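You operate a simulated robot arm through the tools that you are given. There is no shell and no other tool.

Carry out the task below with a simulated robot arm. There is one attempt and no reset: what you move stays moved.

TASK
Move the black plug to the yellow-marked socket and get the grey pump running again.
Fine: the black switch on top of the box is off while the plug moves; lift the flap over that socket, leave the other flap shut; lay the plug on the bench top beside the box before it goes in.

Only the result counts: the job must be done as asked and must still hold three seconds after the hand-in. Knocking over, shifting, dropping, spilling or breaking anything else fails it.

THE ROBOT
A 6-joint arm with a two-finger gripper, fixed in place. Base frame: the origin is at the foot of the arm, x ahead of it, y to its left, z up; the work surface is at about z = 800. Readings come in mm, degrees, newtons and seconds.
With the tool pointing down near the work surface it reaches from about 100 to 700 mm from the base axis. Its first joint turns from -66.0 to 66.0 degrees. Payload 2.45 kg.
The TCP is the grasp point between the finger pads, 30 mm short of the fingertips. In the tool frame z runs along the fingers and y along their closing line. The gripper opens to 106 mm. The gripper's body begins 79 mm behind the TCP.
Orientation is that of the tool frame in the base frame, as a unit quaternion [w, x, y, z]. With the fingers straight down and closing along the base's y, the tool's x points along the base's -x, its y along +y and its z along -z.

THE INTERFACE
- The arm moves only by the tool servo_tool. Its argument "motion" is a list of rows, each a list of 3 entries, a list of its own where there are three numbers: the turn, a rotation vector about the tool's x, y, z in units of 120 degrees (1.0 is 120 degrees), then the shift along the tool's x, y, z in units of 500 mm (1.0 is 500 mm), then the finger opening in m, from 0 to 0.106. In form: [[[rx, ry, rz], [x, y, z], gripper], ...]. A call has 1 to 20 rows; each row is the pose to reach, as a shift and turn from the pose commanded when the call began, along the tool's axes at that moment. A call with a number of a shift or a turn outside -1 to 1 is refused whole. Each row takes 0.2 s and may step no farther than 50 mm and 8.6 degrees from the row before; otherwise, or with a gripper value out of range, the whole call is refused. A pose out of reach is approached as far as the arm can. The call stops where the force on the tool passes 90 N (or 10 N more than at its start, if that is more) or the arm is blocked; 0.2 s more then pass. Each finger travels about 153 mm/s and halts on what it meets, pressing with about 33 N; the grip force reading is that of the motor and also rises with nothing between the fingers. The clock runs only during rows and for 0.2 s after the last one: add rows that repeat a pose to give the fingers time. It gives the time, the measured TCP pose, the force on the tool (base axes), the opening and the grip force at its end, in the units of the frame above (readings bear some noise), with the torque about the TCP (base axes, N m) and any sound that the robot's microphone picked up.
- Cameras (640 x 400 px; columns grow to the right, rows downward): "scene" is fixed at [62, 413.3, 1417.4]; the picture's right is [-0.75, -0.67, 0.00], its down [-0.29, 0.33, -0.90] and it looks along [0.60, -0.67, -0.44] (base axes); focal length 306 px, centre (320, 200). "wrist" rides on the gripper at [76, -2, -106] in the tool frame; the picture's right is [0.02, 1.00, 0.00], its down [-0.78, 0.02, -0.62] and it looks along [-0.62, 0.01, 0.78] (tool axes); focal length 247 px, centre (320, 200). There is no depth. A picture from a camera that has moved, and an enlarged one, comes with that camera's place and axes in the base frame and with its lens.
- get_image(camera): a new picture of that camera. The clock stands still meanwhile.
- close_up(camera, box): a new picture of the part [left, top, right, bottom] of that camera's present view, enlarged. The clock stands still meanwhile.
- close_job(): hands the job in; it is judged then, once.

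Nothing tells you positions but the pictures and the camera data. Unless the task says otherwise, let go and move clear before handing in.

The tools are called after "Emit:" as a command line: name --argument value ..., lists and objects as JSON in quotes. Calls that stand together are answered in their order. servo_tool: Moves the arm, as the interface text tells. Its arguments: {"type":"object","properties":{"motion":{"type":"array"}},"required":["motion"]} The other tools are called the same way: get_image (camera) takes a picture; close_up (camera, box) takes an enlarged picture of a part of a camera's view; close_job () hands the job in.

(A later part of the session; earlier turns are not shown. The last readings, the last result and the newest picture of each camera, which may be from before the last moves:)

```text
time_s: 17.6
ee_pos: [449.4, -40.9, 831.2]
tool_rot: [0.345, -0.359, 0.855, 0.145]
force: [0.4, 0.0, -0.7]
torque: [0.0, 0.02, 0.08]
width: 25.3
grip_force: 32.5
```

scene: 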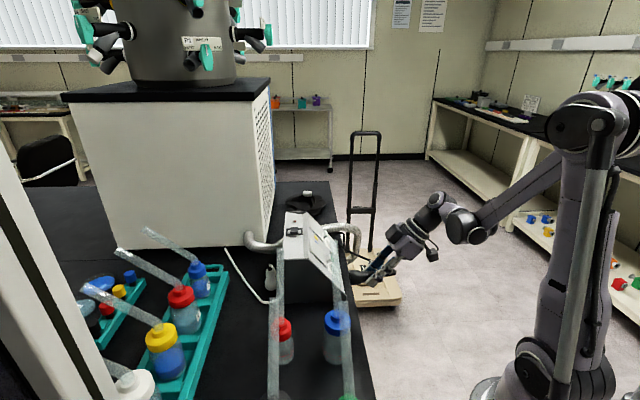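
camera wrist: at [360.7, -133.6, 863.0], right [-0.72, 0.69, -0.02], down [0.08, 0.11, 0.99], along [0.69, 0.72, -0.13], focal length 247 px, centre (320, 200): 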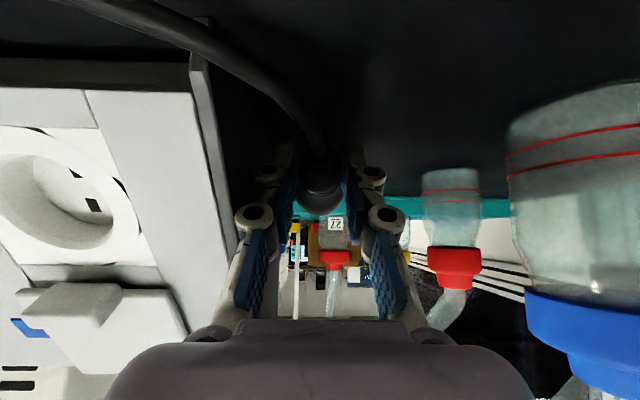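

Still free of contact. I continue in 1 mm steps.

Emit:
servo_tool --motion '[[[0, 0, 0], [0.0014, 0, 0.0014], 0.015], [[0, 0, 0], [0.0021, 0, 0.0021], 0.015]]'

Emit:
close_up --camera "scene" --box '[295, 265, 355, 320]'

```text
time_s: 18.2
ee_pos: [449.1, -40.9, 829.8]
tool_rot: [0.345, -0.359, 0.855, 0.144]
force: [-1.7, 1.7, 1.5]
torque: [-0.03, -0.03, -0.06]
width: 25.3
grip_force: 32.4
```

```text
7.27 times, centred on (325, 292) of scene
camera zoom: at [62.0, 413.3, 1417.4], right [-0.75, -0.67, 0.0], down [-0.29, 0.33, -0.9], along [0.6, -0.67, -0.44], focal length 2225 px, centre (284, -473)
```

zoom: 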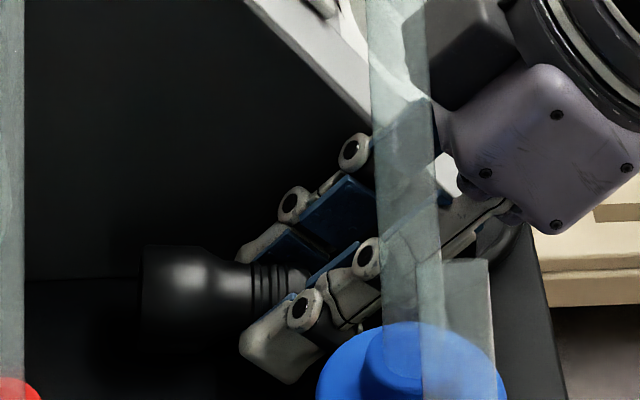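

There's a slight upward force, so something is touching the bench. I release slowly and look.

Emit:
servo_tool --motion '[[[0, 0, 0], [0, 0, 0], 0.027], [[0, 0, 0], [0, 0, 0], 0.03], [[0, 0, 0], [0, 0, 0], 0.034], [[0, 0, 0], [0, 0, 0], 0.034]]'

Emit:
close_up --camera "scene" --box '[295, 265, 355, 320]'

Emit:
close_up --camera "wrist" --box '[260, 110, 380, 230]'

```text
time_s: 19.2
ee_pos: [449.1, -41.3, 830.8]
tool_rot: [0.345, -0.36, 0.854, 0.145]
force: [-9.1, 7.8, -4.8]
torque: [-0.07, -0.22, -0.38]
width: 26.9
grip_force: 0.1
```

```text
7.27 times, centred on (325, 292) of scene
camera zoom: at [61.8, 413.5, 1417.4], right [-0.75, -0.67, 0.0], down [-0.29, 0.33, -0.9], along [0.6, -0.67, -0.44], focal length 2225 px, centre (284, -473)
```

zoom: 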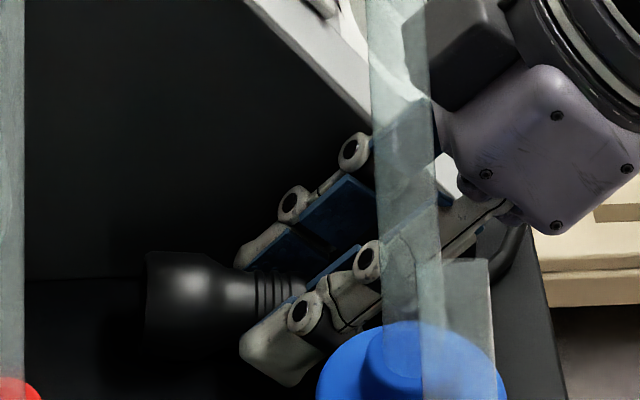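

```text
3.33 times, centred on (320, 170) of wrist
camera zoom: at [361.4, -134.3, 854.5], right [-0.73, 0.69, -0.02], down [0.08, 0.11, 0.99], along [0.68, 0.72, -0.13], focal length 823 px, centre (320, 300)
```

zoom: 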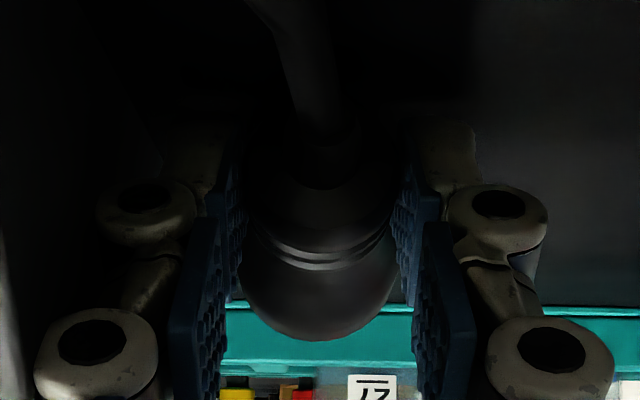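

The left finger's outer knuckle is pressing on the box end, which is too close. I close again on the plug at once to relieve that, then lift slightly to move away from the box.

Emit:
servo_tool --motion '[[[0, 0, 0], [0, 0, 0], 0.015], [[0, 0, 0], [0, 0, 0], 0.015], [[0, 0, 0], [0, 0, 0], 0.015]]'

Emit:
close_up --camera "scene" --box '[295, 265, 355, 320]'

Emit:
get_image --camera "wrist"

Emit:
get_image --camera "scene"

```text
time_s: 20.0
ee_pos: [449.7, -42.2, 831.1]
tool_rot: [0.345, -0.36, 0.855, 0.144]
force: [-7.1, 7.8, -2.7]
torque: [-0.15, -0.23, -0.34]
width: 25.4
grip_force: 32.8
```

```text
7.27 times, centred on (325, 292) of scene
camera zoom: at [61.8, 413.5, 1417.4], right [-0.75, -0.67, 0.0], down [-0.29, 0.33, -0.9], along [0.6, -0.67, -0.44], focal length 2225 px, centre (284, -473)
```

zoom: 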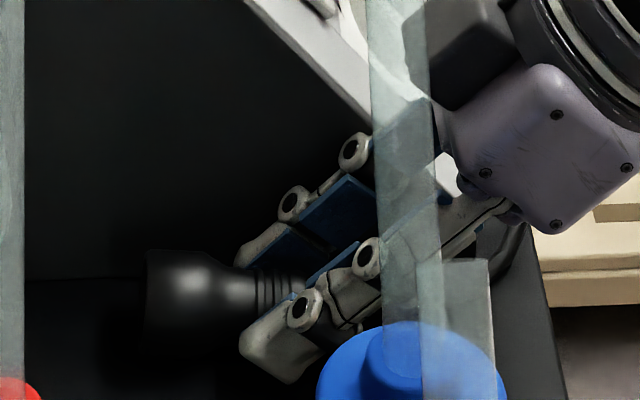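

```text
taken
camera wrist: at [361.7, -134.6, 854.5], right [-0.72, 0.69, -0.02], down [0.08, 0.11, 0.99], along [0.68, 0.72, -0.13], focal length 247 px, centre (320, 200)
```

wrist: 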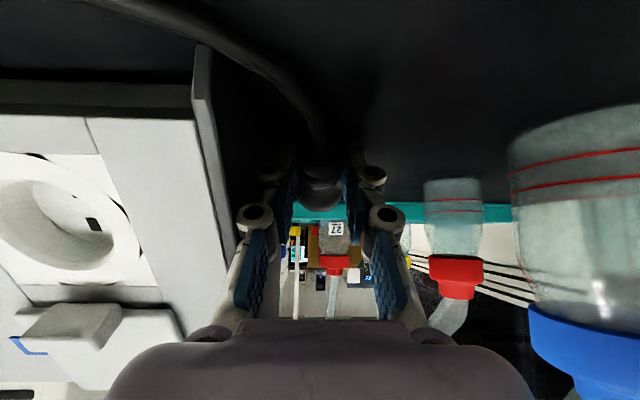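

```text
taken
```

scene: 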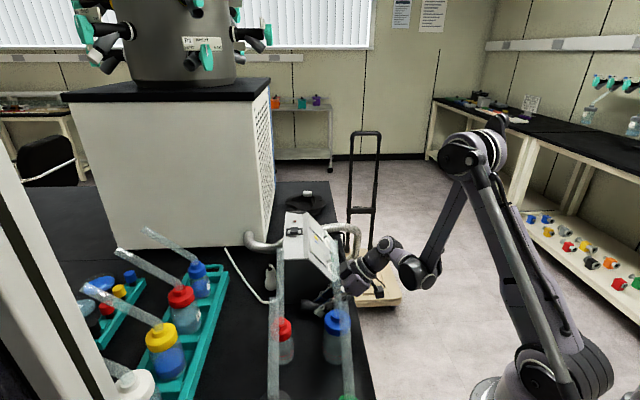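

The hand's knuckle was already brushing the box end panel, but the box looks unmoved. I ease away from the box, lift a few millimetres and shift about 27 mm further out.

Emit:
servo_tool --motion '[[[0, 0, 0], [0, 0.008, 0], 0.015], [[0, 0, 0], [-0.006, 0.016, -0.006], 0.015], [[0, 0, 0], [-0.008, 0.03, -0.008], 0.015], [[0, 0, 0], [-0.008, 0.045, -0.008], 0.015], [[0, 0, 0], [-0.008, 0.056, -0.008], 0.015]]'

Emit:
get_image --camera "wrist"

Emit:
close_up --camera "scene" --box '[285, 205, 385, 325]'

```text
time_s: 21.2
ee_pos: [436.8, -26.8, 844.6]
tool_rot: [0.345, -0.36, 0.855, 0.143]
force: [-0.2, 1.2, -0.2]
torque: [-0.02, 0.02, 0.03]
width: 25.7
grip_force: 32.6
out of reach, approached as far as the arm can: row 1, 2, 3, 4, 5
```

```text
taken
camera wrist: at [349.0, -119.2, 869.3], right [-0.72, 0.69, -0.02], down [0.08, 0.11, 0.99], along [0.69, 0.72, -0.13], focal length 247 px, centre (320, 200)
```

wrist: 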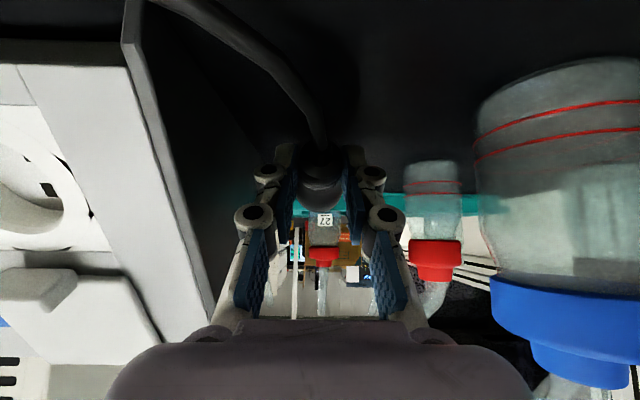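

```text
3.33 times, centred on (335, 265) of scene
camera zoom: at [62.0, 413.3, 1417.4], right [-0.75, -0.67, 0.0], down [-0.29, 0.33, -0.9], along [0.6, -0.67, -0.44], focal length 1020 px, centre (270, -17)
```

zoom: 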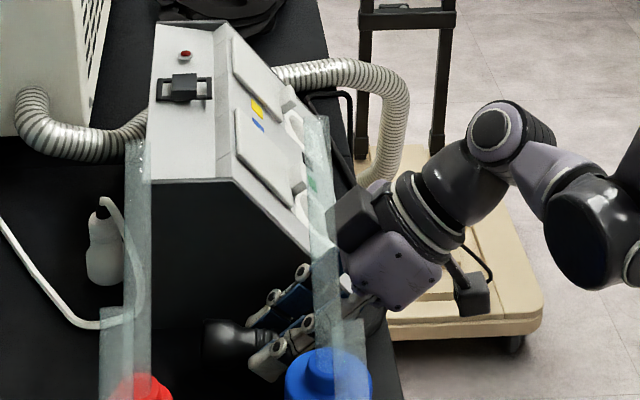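

The arm again can't get low enough this close in, and the plug is now held about 13 mm up with good clearance from the box. I shift it further back over the clear bench and then lower it to its resting height.

Emit:
servo_tool --motion '[[[0, 0, 0], [-0.02, 0.004, 0.0195], 0.015], [[0, 0, 0], [-0.04, 0.008, 0.039], 0.015], [[0, 0, 0], [-0.036, 0.008, 0.044], 0.015], [[0, 0, 0], [-0.031, 0.008, 0.049], 0.015], [[0, 0, 0], [-0.027, 0.008, 0.053], 0.015]]'

Emit:
get_image --camera "wrist"

Emit:
close_up --camera "scene" --box '[280, 250, 380, 330]'

```text
time_s: 22.4
ee_pos: [455.8, -4.3, 838.7]
tool_rot: [0.346, -0.359, 0.855, 0.144]
force: [0.2, 0.2, -0.6]
torque: [0.03, 0.01, 0.0]
width: 25.4
grip_force: 33.0
```

```text
taken
camera wrist: at [367.7, -96.8, 861.5], right [-0.72, 0.69, -0.02], down [0.08, 0.11, 0.99], along [0.69, 0.72, -0.13], focal length 247 px, centre (320, 200)
```

wrist: 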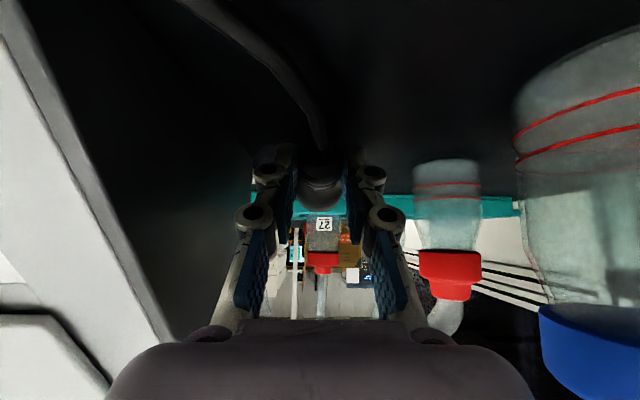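

```text
5.00 times, centred on (330, 290) of scene
camera zoom: at [62.0, 413.3, 1417.4], right [-0.75, -0.67, 0.0], down [-0.29, 0.33, -0.9], along [0.6, -0.67, -0.44], focal length 1530 px, centre (270, -250)
```

zoom: 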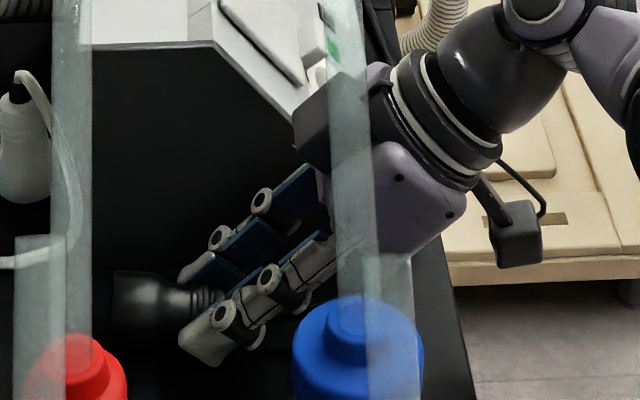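

The plug is level about 7 mm above the bench. The blue bottle's tube passes not far above the hand, so I shift back 8 mm toward the box, still clear of it, and set the plug down.

Emit:
servo_tool --motion '[[[0, 0, 0], [0, -0.016, 0], 0.015], [[0, 0, 0], [0.004, -0.016, 0.004], 0.015], [[0, 0, 0], [0.008, -0.016, 0.008], 0.015], [[0, 0, 0], [0.01, -0.016, 0.0105], 0.015]]'

Emit:
close_up --camera "scene" --box '[280, 250, 380, 330]'

Emit:
get_image --camera "wrist"

```text
time_s: 23.4
ee_pos: [462.6, -9.3, 830.5]
tool_rot: [0.345, -0.359, 0.855, 0.144]
force: [-0.2, 0.2, 0.1]
torque: [-0.01, 0.0, 0.0]
width: 25.5
grip_force: 32.6
```

```text
5.00 times, centred on (330, 290) of scene
camera zoom: at [62.0, 413.3, 1417.4], right [-0.75, -0.67, 0.0], down [-0.29, 0.33, -0.9], along [0.6, -0.67, -0.44], focal length 1530 px, centre (270, -250)
```

zoom: 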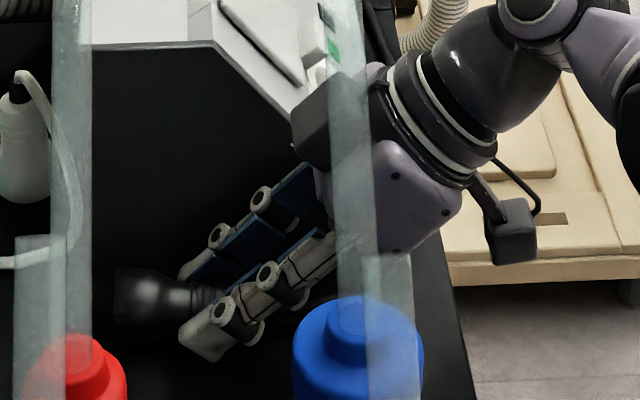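

```text
taken
camera wrist: at [374.3, -103.2, 854.5], right [-0.72, 0.69, -0.02], down [0.08, 0.11, 0.99], along [0.68, 0.72, -0.13], focal length 247 px, centre (320, 200)
```

wrist: 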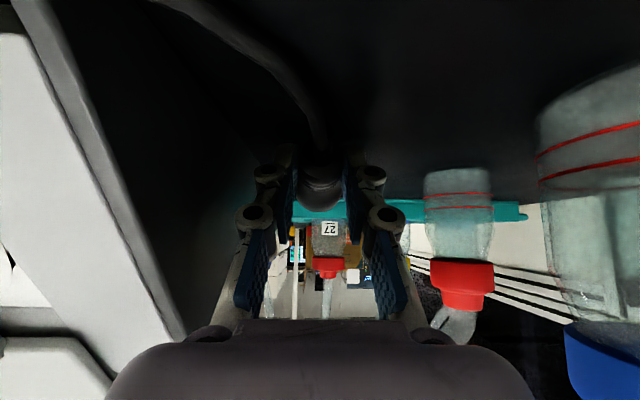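

No contact yet, so I go down another 2 mm.

Emit:
servo_tool --motion '[[[0, 0, 0], [0.0014, 0, 0.0014], 0.015], [[0, 0, 0], [0.0028, 0, 0.0029], 0.015]]'

```text
time_s: 24.0
ee_pos: [462.1, -11.7, 830.4]
tool_rot: [0.346, -0.359, 0.855, 0.144]
force: [-0.4, -0.3, -0.2]
torque: [0.0, 0.0, 0.02]
width: 25.3
grip_force: 32.6
out of reach, approached as far as the arm can: row 1, 2
```

The arm is at its limit here, with the plug at the height where it settled before, within about a millimetre of the bench. I release it slowly with a small opening.

Emit:
servo_tool --motion '[[[0, 0, 0], [0, 0, 0], 0.026], [[0, 0, 0], [0, 0, 0], 0.029], [[0, 0, 0], [0, 0, 0], 0.034], [[0, 0, 0], [0, 0, 0], 0.038], [[0, 0, 0], [0, 0, 0], 0.038]]'

Emit:
close_up --camera "scene" --box '[280, 250, 380, 330]'

Emit:
close_up --camera "wrist" --box '[240, 100, 400, 260]'

```text
time_s: 25.2
ee_pos: [462.3, -11.2, 830.2]
tool_rot: [0.345, -0.359, 0.855, 0.143]
force: [0.3, -0.9, 0.4]
torque: [0.01, 0.04, -0.01]
width: 38.2
grip_force: 0.0
```

```text
5.00 times, centred on (330, 290) of scene
camera zoom: at [62.0, 413.3, 1417.4], right [-0.75, -0.67, 0.0], down [-0.29, 0.33, -0.9], along [0.6, -0.67, -0.44], focal length 1530 px, centre (270, -250)
```

zoom: 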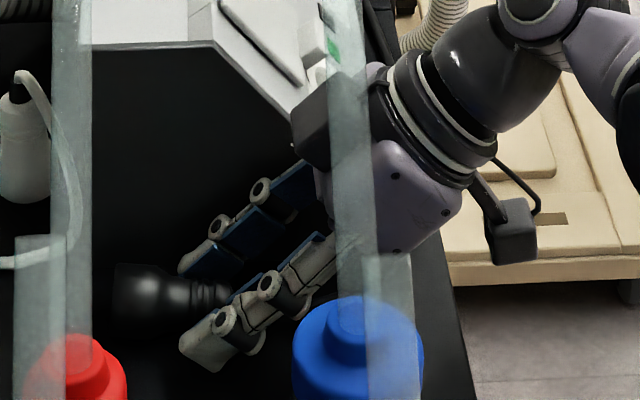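

```text
2.50 times, centred on (320, 180) of wrist
camera zoom: at [374.3, -103.3, 854.5], right [-0.72, 0.69, -0.02], down [0.08, 0.11, 0.99], along [0.68, 0.72, -0.13], focal length 617 px, centre (320, 250)
```

zoom: 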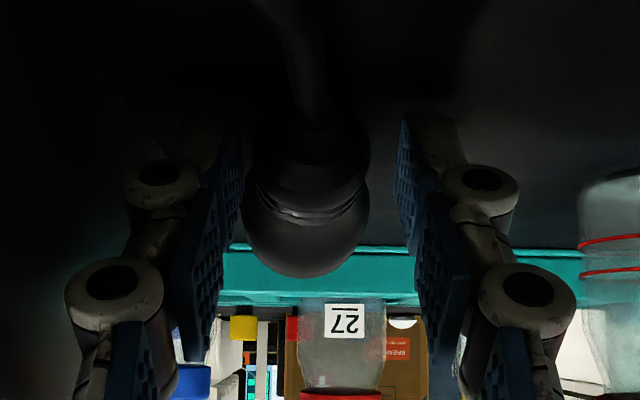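

The plug rests on the bench beside the box. I back straight out along the fingers, then go to a pose in front of the yellow flap, with the tool facing the slope.

Emit:
servo_tool --motion '[[[0, 0, 0], [0, 0, -0.04], 0.038], [[0, 0, 0], [0.004, 0, -0.09], 0.038], [[0, 0, 0], [0.01, 0, -0.16], 0.038], [[0, 0, 0], [0.015, 0, -0.25], 0.045], [[0, 0, 0], [0.019, 0, -0.34], 0.055]]'

Emit:
get_image --camera "wrist"

Emit:
close_up --camera "scene" --box '[270, 210, 390, 340]'

```text
time_s: 26.4
ee_pos: [375.0, -98.5, 947.1]
tool_rot: [0.346, -0.359, 0.855, 0.144]
force: [-0.2, 0.1, -0.6]
torque: [-0.02, -0.02, 0.01]
width: 55.1
grip_force: 0.1
```

```text
taken
camera wrist: at [286.6, -191.0, 970.5], right [-0.72, 0.69, -0.02], down [0.08, 0.11, 0.99], along [0.69, 0.72, -0.13], focal length 247 px, centre (320, 200)
```

wrist: 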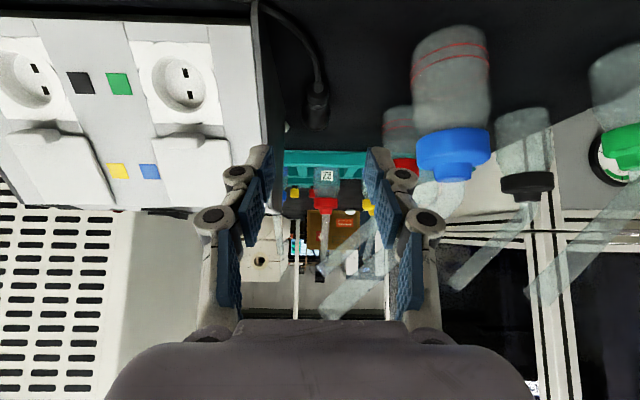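

```text
3.08 times, centred on (330, 275) of scene
camera zoom: at [62.0, 413.3, 1417.4], right [-0.75, -0.67, 0.0], down [-0.29, 0.33, -0.9], along [0.6, -0.67, -0.44], focal length 942 px, centre (289, -31)
```

zoom: 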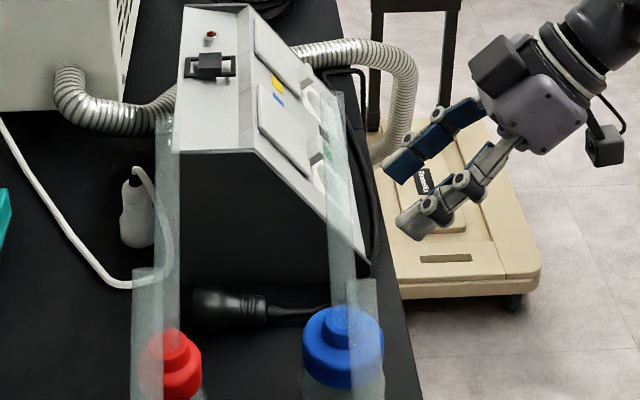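

The plug lies flat on the bench beside the box with its cable trailing over the edge. I now move across to face the yellow flap.

Emit:
servo_tool --motion '[[[0, 0, 0], [0, -0.09, 0], 0.07], [[0, -0.03, 0], [0, -0.185, 0], 0.07], [[0, -0.077, 0], [0, -0.28, 0], 0.07], [[0, -0.077, 0], [0, -0.375, 0], 0.07], [[0, -0.077, 0], [0, -0.44, 0], 0.07], [[0, -0.077, 0], [0, -0.478, 0], 0.07]]'

Emit:
get_image --camera "wrist"

Emit:
close_up --camera "wrist" --box '[240, 90, 440, 290]'

Emit:
close_up --camera "scene" --box '[280, 190, 400, 270]'

```text
time_s: 27.8
ee_pos: [544.6, -265.8, 947.1]
tool_rot: [0.414, -0.346, 0.825, 0.172]
force: [-0.4, -0.2, -0.5]
torque: [-0.02, -0.01, 0.0]
width: 69.9
grip_force: 0.1
```

```text
taken
camera wrist: at [455.0, -360.0, 950.1], right [-0.72, 0.69, -0.02], down [-0.03, -0.01, 1.0], along [0.69, 0.72, 0.03], focal length 247 px, centre (320, 200)
```

wrist: 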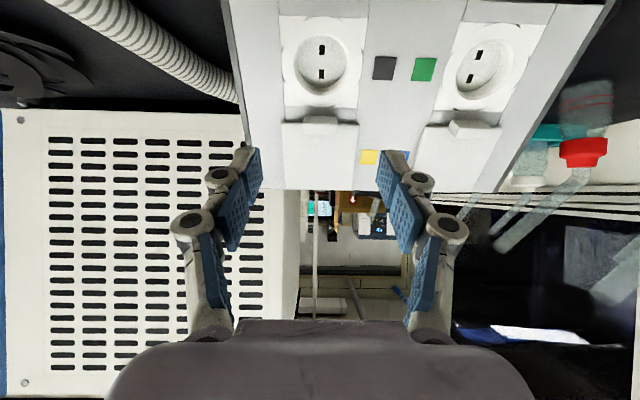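

```text
2.00 times, centred on (340, 190) of wrist
camera zoom: at [455.0, -360.0, 950.1], right [-0.72, 0.69, -0.02], down [-0.03, -0.01, 1.0], along [0.69, 0.72, 0.03], focal length 494 px, centre (280, 220)
```

zoom: 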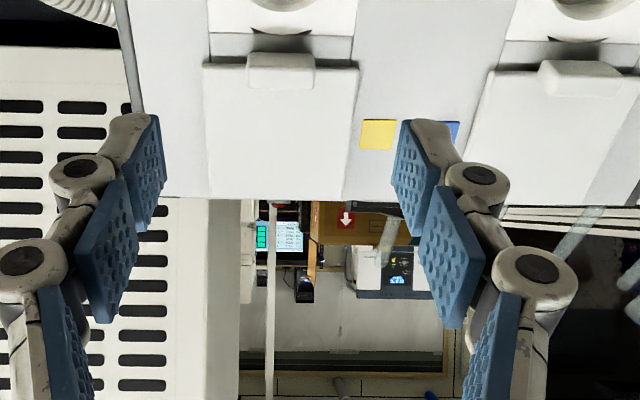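

```text
5.00 times, centred on (340, 230) of scene
camera zoom: at [62.0, 413.3, 1417.4], right [-0.75, -0.67, 0.0], down [-0.29, 0.33, -0.9], along [0.6, -0.67, -0.44], focal length 1530 px, centre (220, 50)
```

zoom: 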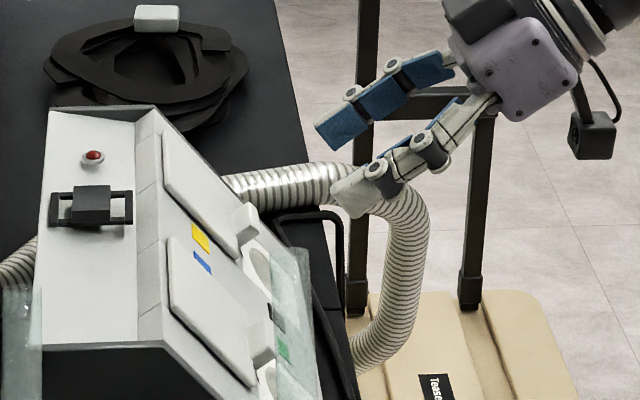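

The flap's lip is about 26 mm wide and sits near (591, -220, 897), almost centred between the fingers. I approach along the face normal most of the way and check.

Emit:
servo_tool --motion '[[[0, 0, 0], [0.004, -0.0035, 0.03], 0.055], [[0, 0, 0], [0.009, -0.0035, 0.07], 0.055], [[0, 0, 0], [0.0138, -0.0035, 0.1], 0.055]]'

Emit:
close_up --camera "wrist" --box '[240, 90, 400, 250]'

Emit:
close_up --camera "scene" --box '[300, 200, 380, 260]'

```text
time_s: 28.6
ee_pos: [571.1, -242.7, 911.4]
tool_rot: [0.414, -0.346, 0.824, 0.172]
force: [0.1, 0.4, -0.1]
torque: [-0.01, -0.01, -0.03]
width: 55.1
grip_force: 0.0
```

```text
2.50 times, centred on (320, 170) of wrist
camera zoom: at [481.8, -337.2, 913.3], right [-0.72, 0.69, -0.02], down [-0.03, -0.01, 1.0], along [0.69, 0.72, 0.03], focal length 617 px, centre (320, 275)
```

zoom: 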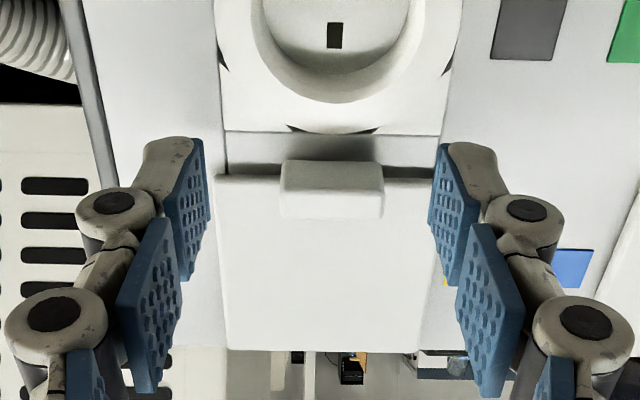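

```text
6.67 times, centred on (340, 230) of scene
camera zoom: at [62.0, 413.3, 1417.4], right [-0.75, -0.67, 0.0], down [-0.29, 0.33, -0.9], along [0.6, -0.67, -0.44], focal length 2040 px, centre (187, 0)
```

zoom: 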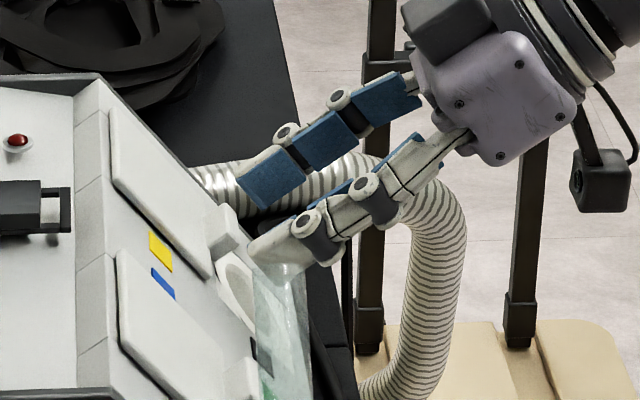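

Clear view: the lip is 2–3 mm to the right of centre and just beyond the fingertips. I advance 13 mm to straddle it, then grip it.

Emit:
servo_tool --motion '[[[0, 0, 0], [0.001, 0.005, 0.012], 0.055], [[0, 0, 0], [0.001, 0.005, 0.026], 0.055], [[0, 0, 0], [0.001, 0.005, 0.026], 0.035], [[0, 0, 0], [0.001, 0.005, 0.026], 0.02], [[0, 0, 0], [0.001, 0.005, 0.026], 0.018]]'

Emit:
close_up --camera "wrist" --box '[240, 90, 400, 250]'

Emit:
close_up --camera "scene" --box '[300, 200, 380, 260]'

```text
time_s: 29.8
ee_pos: [575.9, -233.1, 901.7]
tool_rot: [0.413, -0.348, 0.824, 0.173]
force: [-9.7, 7.2, -1.1]
torque: [0.08, 0.24, 0.3]
width: 27.2
grip_force: 44.8
```

```text
2.50 times, centred on (320, 170) of wrist
camera zoom: at [486.8, -328.1, 905.9], right [-0.72, 0.69, -0.02], down [-0.03, -0.01, 1.0], along [0.69, 0.72, 0.03], focal length 617 px, centre (320, 275)
```

zoom: 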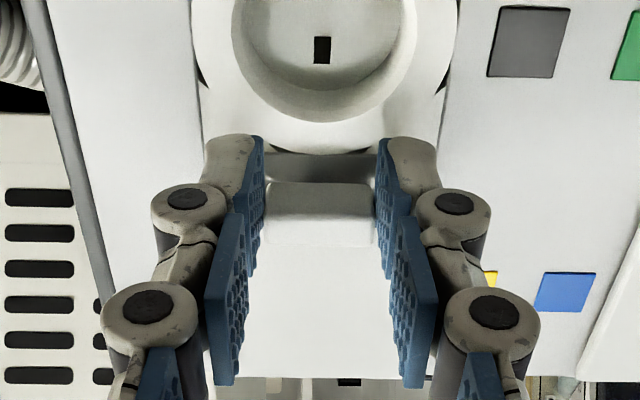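

```text
6.67 times, centred on (340, 230) of scene
camera zoom: at [61.8, 413.5, 1417.4], right [-0.75, -0.67, 0.0], down [-0.29, 0.33, -0.9], along [0.6, -0.67, -0.44], focal length 2040 px, centre (187, 0)
```

zoom: 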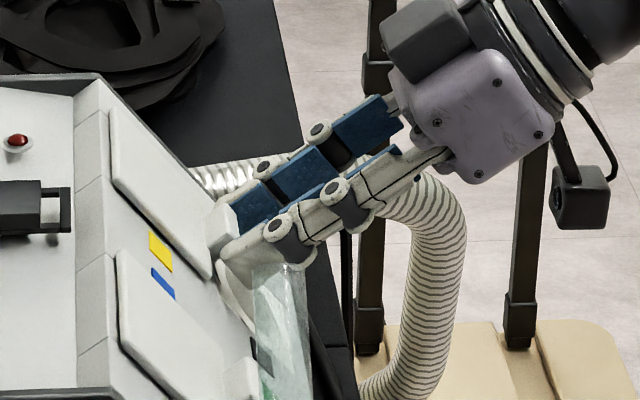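

The lip is held at 27 mm width. I begin lifting the flap on an arc about its top hinge, rotating the tool along with it, first 16°.

Emit:
servo_tool --motion '[[[0, 0.0333, 0], [-0.005, 0.0015, -0.0118], 0.018], [[0, 0.0667, 0], [-0.0108, 0.0015, -0.0232], 0.018], [[0, 0.1, 0], [-0.0174, 0.0015, -0.034], 0.018], [[0, 0.1333, 0], [-0.0248, 0.0015, -0.0444], 0.018]]'

Emit:
get_image --camera "wrist"

Emit:
close_up --camera "scene" --box '[290, 180, 390, 260]'

```text
time_s: 30.8
ee_pos: [568.6, -240.3, 926.3]
tool_rot: [0.294, -0.367, 0.874, 0.122]
force: [-4.5, 11.0, -4.9]
torque: [-0.17, 0.64, 0.18]
width: 26.9
grip_force: 44.4
```

```text
taken
camera wrist: at [484.2, -330.1, 965.5], right [-0.73, 0.69, -0.02], down [0.16, 0.19, 0.97], along [0.67, 0.7, -0.25], focal length 247 px, centre (320, 200)
```

wrist: 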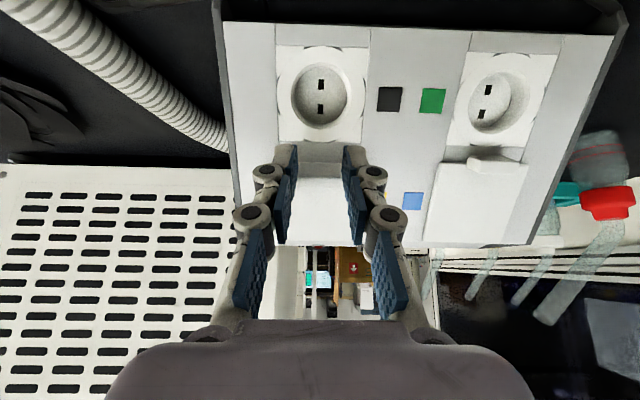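

```text
5.00 times, centred on (340, 220) of scene
camera zoom: at [62.0, 413.5, 1417.3], right [-0.75, -0.67, 0.0], down [-0.29, 0.33, -0.9], along [0.6, -0.67, -0.44], focal length 1530 px, centre (220, 100)
```

zoom: 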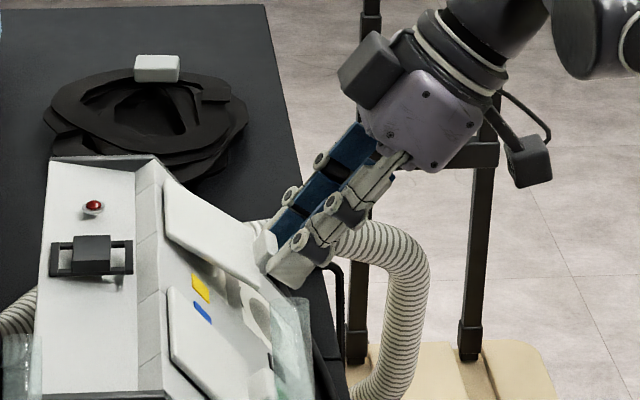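

The flap follows smoothly with low force. I continue the arc to about 56°, bringing the hand toward vertical.

Emit:
servo_tool --motion '[[[0, 0.03, 0], [-0.0046, 0, -0.0115], 0.018], [[0, 0.061, 0], [-0.0098, 0, -0.0229], 0.018], [[0, 0.09, 0], [-0.0162, 0, -0.0337], 0.018], [[0, 0.119, 0], [-0.023, 0, -0.0443], 0.018], [[0, 0.144, 0], [-0.0305, 0, -0.0541], 0.018], [[0, 0.169, 0], [-0.0382, 0, -0.0637], 0.018], [[0, 0.194, 0], [-0.047, 0, -0.0727], 0.018], [[0, 0.219, 0], [-0.056, 0, -0.0815], 0.018]]'

Emit:
get_image --camera "wrist"

Emit:
close_up --camera "scene" --box '[280, 160, 400, 260]'

```text
time_s: 32.6
ee_pos: [568.4, -240.7, 975.4]
tool_rot: [0.09, -0.386, 0.917, 0.035]
force: [14.4, 14.1, -13.8]
torque: [-0.35, 0.48, -0.01]
width: 27.2
grip_force: 45.0
```

```text
taken
camera wrist: at [503.9, -309.5, 1065.1], right [-0.73, 0.68, -0.01], down [0.44, 0.48, 0.76], along [0.52, 0.55, -0.65], focal length 247 px, centre (320, 200)
```

wrist: 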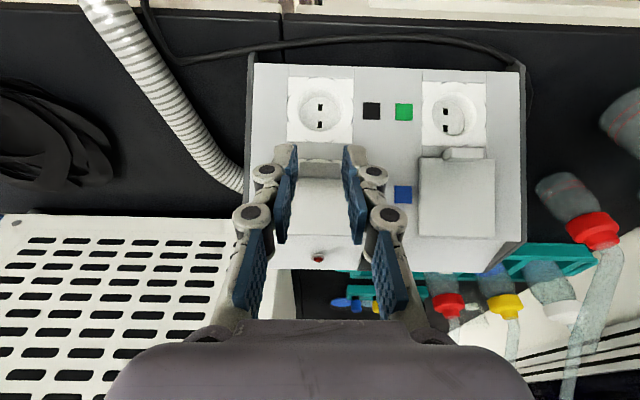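

```text
4.00 times, centred on (340, 210) of scene
camera zoom: at [62.7, 413.6, 1417.3], right [-0.75, -0.67, 0.0], down [-0.29, 0.33, -0.9], along [0.6, -0.67, -0.44], focal length 1224 px, centre (240, 160)
```

zoom: 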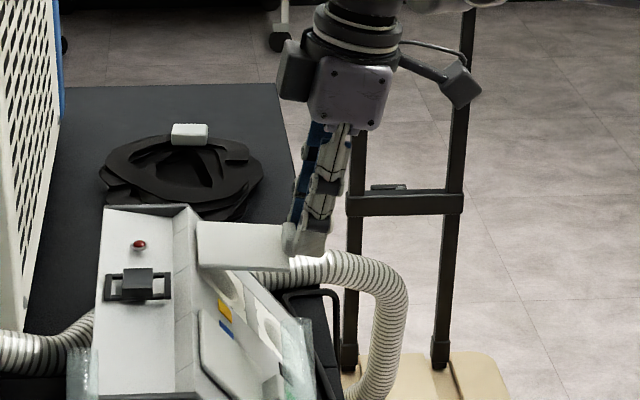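

The flap is now about horizontal, with some inward pull, so my arc radius is slightly too large. I tighten the radius and continue.

Emit:
servo_tool --motion '[[[0, 0.02, 0], [-0.011, 0, -0.008], 0.018], [[0, 0.05, 0], [-0.0188, 0, -0.0192], 0.018], [[0, 0.067, 0], [-0.0248, 0, -0.029], 0.018], [[0, 0.083, 0], [-0.031, 0, -0.0388], 0.018], [[0, 0.096, 0], [-0.038, 0, -0.0478], 0.018], [[0, 0.108, 0], [-0.0452, 0, -0.0566], 0.018]]'

Emit:
close_up --camera "scene" --box '[280, 150, 400, 250]'

Emit:
get_image --camera "wrist"

```text
time_s: 34.0
ee_pos: [578.7, -231.1, 1007.6]
tool_rot: [-0.017, -0.385, 0.923, -0.007]
force: [-13.0, 1.8, -13.7]
torque: [-0.8, 1.3, 0.13]
width: 27.3
grip_force: 44.7
```

```text
4.00 times, centred on (340, 200) of scene
camera zoom: at [61.9, 413.3, 1417.4], right [-0.75, -0.67, 0.0], down [-0.29, 0.33, -0.9], along [0.6, -0.67, -0.44], focal length 1224 px, centre (240, 200)
```

zoom: 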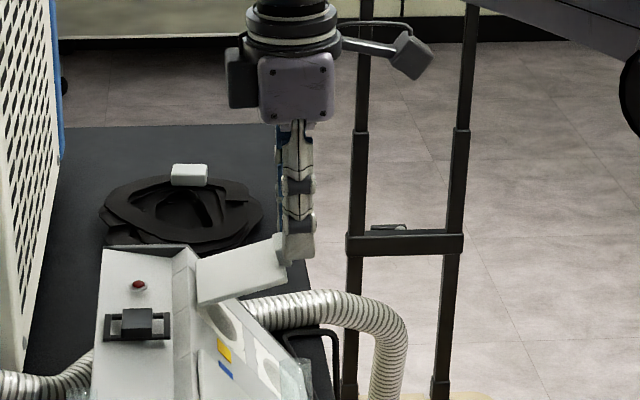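

```text
taken
camera wrist: at [529.3, -283.8, 1117.4], right [-0.73, 0.69, 0.0], down [0.55, 0.59, 0.59], along [0.41, 0.43, -0.81], focal length 247 px, centre (320, 200)
```

wrist: 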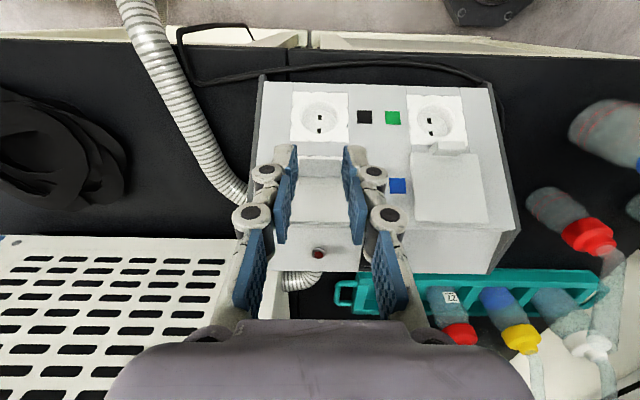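

The flap is about 25° above horizontal and following. I continue the arc, rotating the hand along to keep the torque low.

Emit:
servo_tool --motion '[[[0, 0.021, 0], [-0.007, 0.002, -0.0097], 0.018], [[0, 0.042, 0], [-0.014, 0.002, -0.0194], 0.018], [[0, 0.063, 0], [-0.0223, 0.002, -0.0281], 0.018], [[0, 0.083, 0], [-0.0306, 0.002, -0.0368], 0.018], [[0, 0.104, 0], [-0.04, 0.002, -0.0446], 0.018], [[0, 0.125, 0], [-0.0494, 0.002, -0.0524], 0.018]]'

Emit:
close_up --camera "scene" --box '[280, 150, 400, 250]'

Emit:
get_image --camera "wrist"

```text
time_s: 35.4
ee_pos: [596.2, -213.1, 1034.0]
tool_rot: [-0.134, -0.382, 0.912, -0.06]
force: [3.5, -10.3, 2.1]
torque: [-0.26, 0.21, -0.07]
width: 27.3
grip_force: 44.4
```

```text
4.00 times, centred on (340, 200) of scene
camera zoom: at [62.1, 413.0, 1417.5], right [-0.75, -0.67, 0.0], down [-0.29, 0.33, -0.9], along [0.6, -0.67, -0.44], focal length 1224 px, centre (240, 200)
```

zoom: 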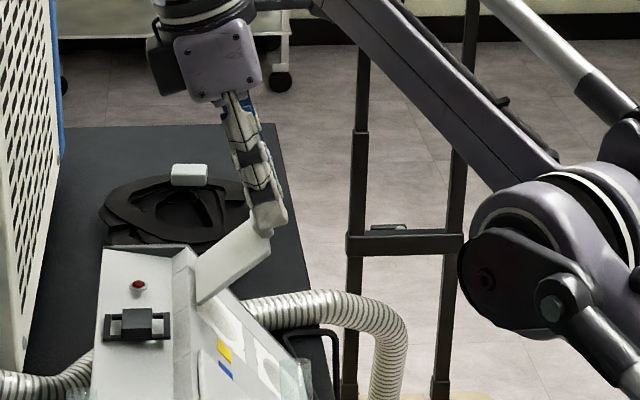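

```text
taken
camera wrist: at [568.5, -242.5, 1158.2], right [-0.73, 0.69, 0.0], down [0.64, 0.68, 0.37], along [0.25, 0.27, -0.93], focal length 247 px, centre (320, 200)
```

wrist: 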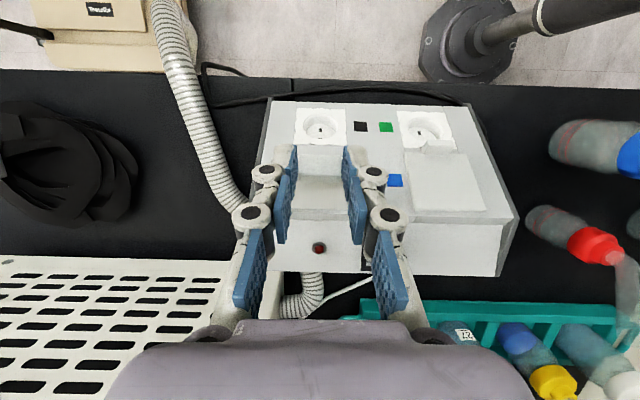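

The flap is about 45° above horizontal and still moving freely. I continue to roughly 120°.

Emit:
servo_tool --motion '[[[0, 0.012, 0], [-0.0076, -0.0012, -0.0088], 0.018], [[0, 0.025, 0], [-0.0152, -0.0012, -0.0176], 0.018], [[0, 0.025, 0], [-0.0227, -0.0012, -0.025], 0.018], [[0, 0.025, 0], [-0.0302, -0.0012, -0.0324], 0.018], [[0, 0.025, 0], [-0.0388, -0.0012, -0.0387], 0.018], [[0, 0.025, 0], [-0.0474, -0.0012, -0.045], 0.018]]'

Emit:
close_up --camera "scene" --box '[280, 150, 400, 250]'

Emit:
get_image --camera "wrist"

```text
time_s: 36.8
ee_pos: [596.3, -195.5, 1041.4]
tool_rot: [-0.157, -0.379, 0.909, -0.078]
force: [31.7, -37.1, 3.1]
torque: [-1.13, -0.76, -0.03]
width: 50.3
grip_force: 24.6
out of reach, approached as far as the arm can: row 1, 2, 3, 4, 5, 6
```

```text
4.00 times, centred on (340, 200) of scene
camera zoom: at [62.8, 412.3, 1417.7], right [-0.75, -0.67, 0.0], down [-0.29, 0.33, -0.9], along [0.6, -0.67, -0.44], focal length 1224 px, centre (240, 200)
```

zoom: 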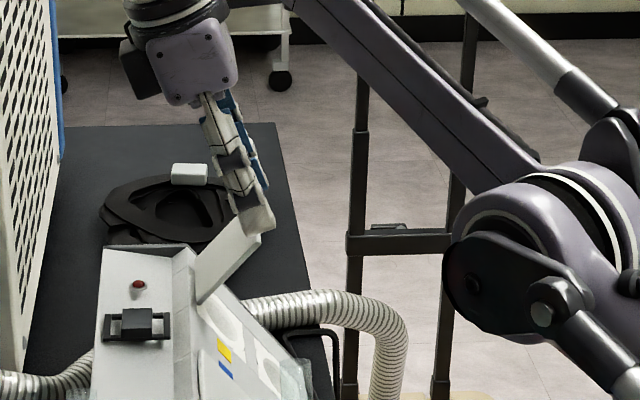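

```text
taken
camera wrist: at [572.1, -219.1, 1167.0], right [-0.73, 0.69, -0.02], down [0.65, 0.69, 0.31], along [0.23, 0.22, -0.95], focal length 247 px, centre (320, 200)
```

wrist: 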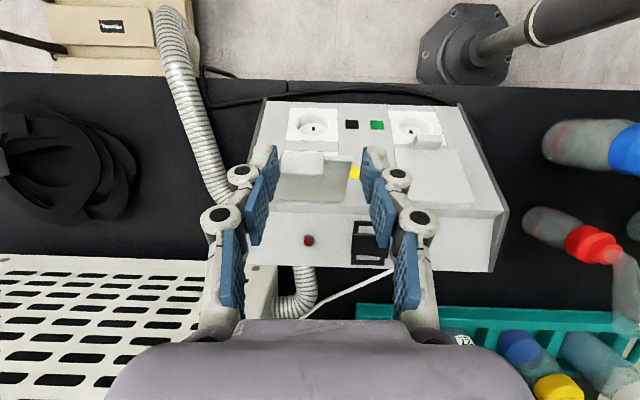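

The arm hit a reach limit and drifted sideways, so the lip slipped out of the grip and one finger is now pressing the flap edge. I open the fingers and check the flap and box.

Emit:
servo_tool --motion '[[[0, 0, 0], [0, 0, 0], 0.06], [[0, 0, 0], [0, 0, 0], 0.075]]'

Emit:
close_up --camera "scene" --box '[280, 150, 400, 250]'

Emit:
get_image --camera "wrist"

```text
time_s: 37.4
ee_pos: [593.8, -186.4, 1040.4]
tool_rot: [-0.16, -0.381, 0.908, -0.067]
force: [-1.1, -0.4, 1.0]
torque: [0.04, -0.07, 0.0]
width: 75.1
grip_force: 0.1
```

```text
4.00 times, centred on (340, 200) of scene
camera zoom: at [62.0, 413.3, 1417.4], right [-0.75, -0.67, 0.0], down [-0.29, 0.33, -0.9], along [0.6, -0.67, -0.44], focal length 1224 px, centre (240, 200)
```

zoom: 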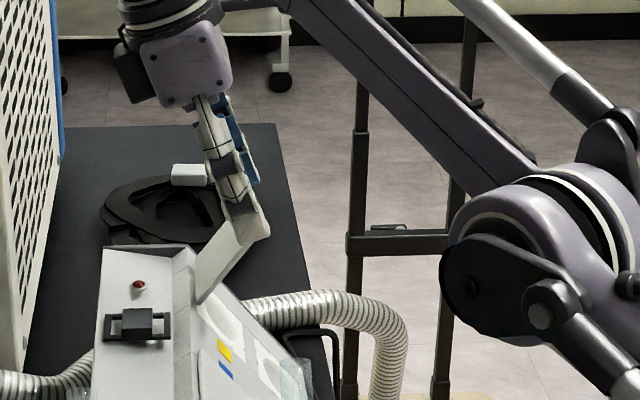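

```text
taken
camera wrist: at [571.3, -212.5, 1166.3], right [-0.73, 0.69, 0.01], down [0.65, 0.69, 0.32], along [0.21, 0.24, -0.95], focal length 247 px, centre (320, 200)
```

wrist: 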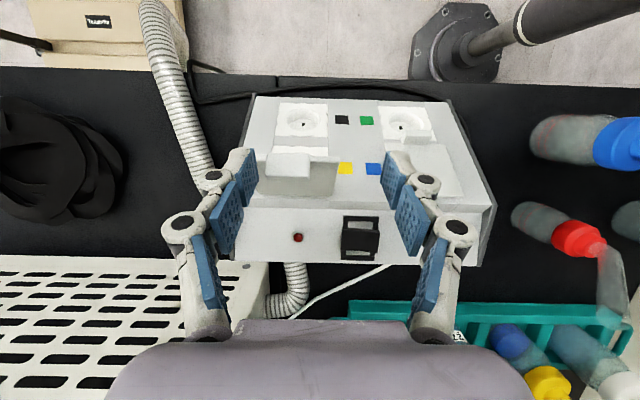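

The flap now stands open by itself at about 60° above horizontal, and the box looks unmoved. I back the fingers out along their own axis in small steps.

Emit:
servo_tool --motion '[[[0, 0, 0], [0, 0, -0.02], 0.085], [[0, 0, 0], [0.002, 0, -0.04], 0.09], [[0, 0, 0], [0.006, 0, -0.06], 0.09]]'

Emit:
get_image --camera "wrist"

Emit:
close_up --camera "scene" --box '[280, 150, 400, 250]'

```text
time_s: 38.2
ee_pos: [590.2, -182.9, 1050.4]
tool_rot: [-0.16, -0.38, 0.908, -0.069]
force: [0.4, 1.1, 0.2]
torque: [-0.01, 0.0, 0.02]
width: 89.9
grip_force: 0.0
out of reach, approached as far as the arm can: row 1, 2, 3
```

```text
taken
camera wrist: at [567.9, -209.4, 1176.9], right [-0.73, 0.69, 0.0], down [0.65, 0.69, 0.32], along [0.21, 0.23, -0.95], focal length 247 px, centre (320, 200)
```

wrist: 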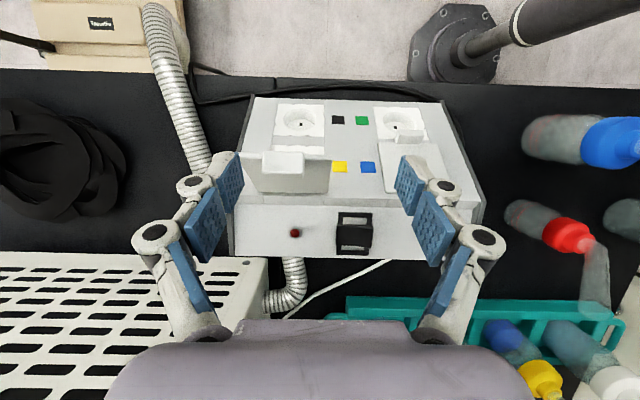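

```text
4.00 times, centred on (340, 200) of scene
camera zoom: at [62.0, 413.3, 1417.4], right [-0.75, -0.67, 0.0], down [-0.29, 0.33, -0.9], along [0.6, -0.67, -0.44], focal length 1224 px, centre (240, 200)
```

zoom: 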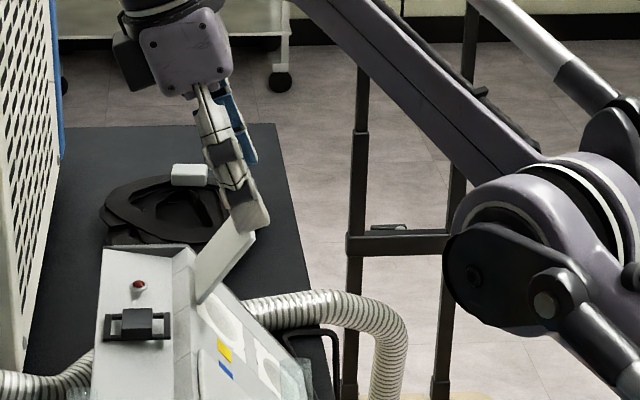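

The flap holds itself open; the left fingertip is still beside its top edge. I lift while turning the hand back to vertical, which also brings it back within reach.

Emit:
servo_tool --motion '[[[0, -0.04, 0], [0.011, 0, -0.0151], 0.09], [[0, -0.083, 0], [0.022, 0, -0.0302], 0.09], [[0, -0.125, 0], [0.033, 0, -0.0453], 0.09], [[0, -0.167, 0], [0.044, 0, -0.0604], 0.09]]'

Emit:
get_image --camera "wrist"

Emit:
close_up --camera "scene" --box '[280, 150, 400, 250]'

```text
time_s: 39.2
ee_pos: [582.3, -191.9, 1085.9]
tool_rot: [0.002, -0.387, 0.922, -0.001]
force: [-0.2, -0.5, -0.4]
torque: [0.0, -0.05, -0.01]
width: 90.1
grip_force: 0.1
```

```text
taken
camera wrist: at [530.8, -247.1, 1192.2], right [-0.73, 0.69, 0.0], down [0.53, 0.57, 0.62], along [0.43, 0.45, -0.78], focal length 247 px, centre (320, 200)
```

wrist: 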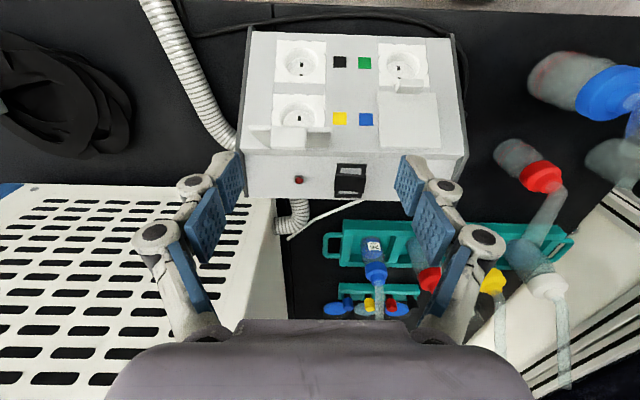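

```text
4.00 times, centred on (340, 200) of scene
camera zoom: at [62.0, 413.3, 1417.4], right [-0.75, -0.67, 0.0], down [-0.29, 0.33, -0.9], along [0.6, -0.67, -0.44], focal length 1224 px, centre (240, 200)
```

zoom: 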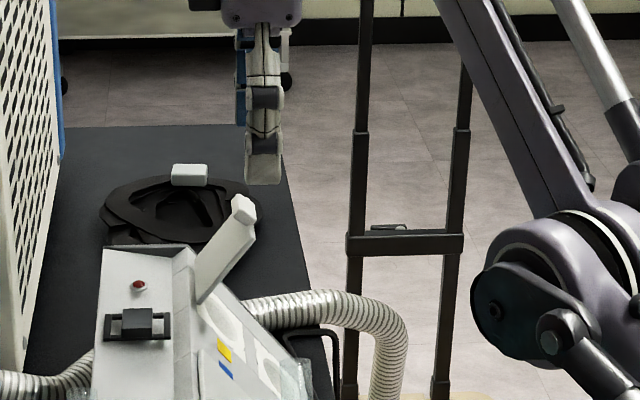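

The flap stays open and the yellow socket is exposed. I enlarge to measure the socket, the flap clearance and the plug's resting place.

Emit:
close_up --camera "wrist" --box '[230, 20, 390, 210]'

Emit:
close_up --camera "scene" --box '[290, 190, 360, 260]'

Emit:
close_up --camera "scene" --box '[280, 250, 380, 330]'

```text
2.11 times, centred on (310, 115) of wrist
camera zoom: at [530.8, -247.1, 1192.2], right [-0.73, 0.69, 0.0], down [0.53, 0.57, 0.62], along [0.43, 0.45, -0.78], focal length 520 px, centre (341, 379)
```

zoom: 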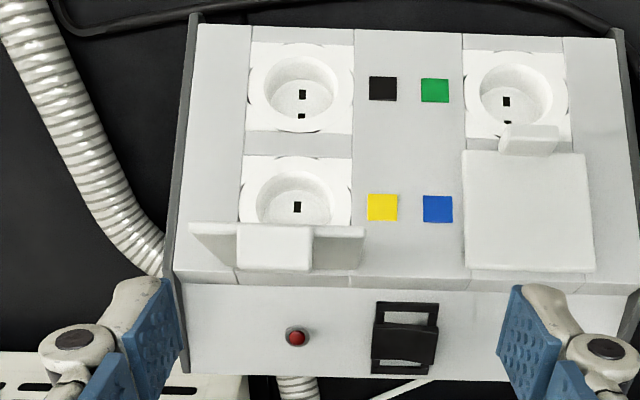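

```text
5.71 times, centred on (325, 225) of scene
camera zoom: at [62.0, 413.3, 1417.4], right [-0.75, -0.67, 0.0], down [-0.29, 0.33, -0.9], along [0.6, -0.67, -0.44], focal length 1748 px, centre (291, 57)
```

zoom: 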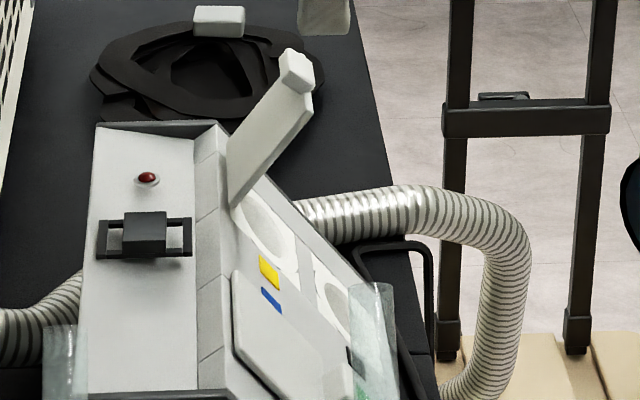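

```text
5.00 times, centred on (330, 290) of scene
camera zoom: at [62.0, 413.3, 1417.4], right [-0.75, -0.67, 0.0], down [-0.29, 0.33, -0.9], along [0.6, -0.67, -0.44], focal length 1530 px, centre (270, -250)
```

zoom: 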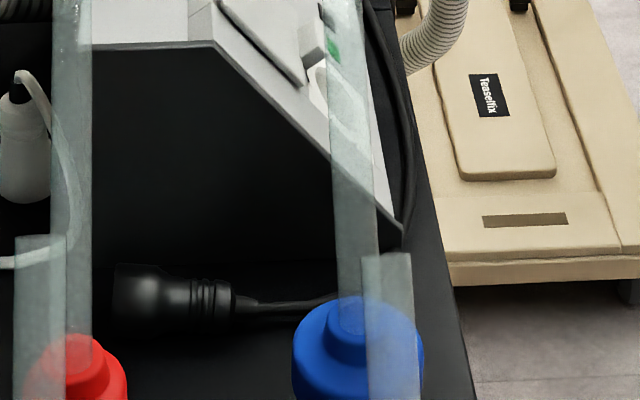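

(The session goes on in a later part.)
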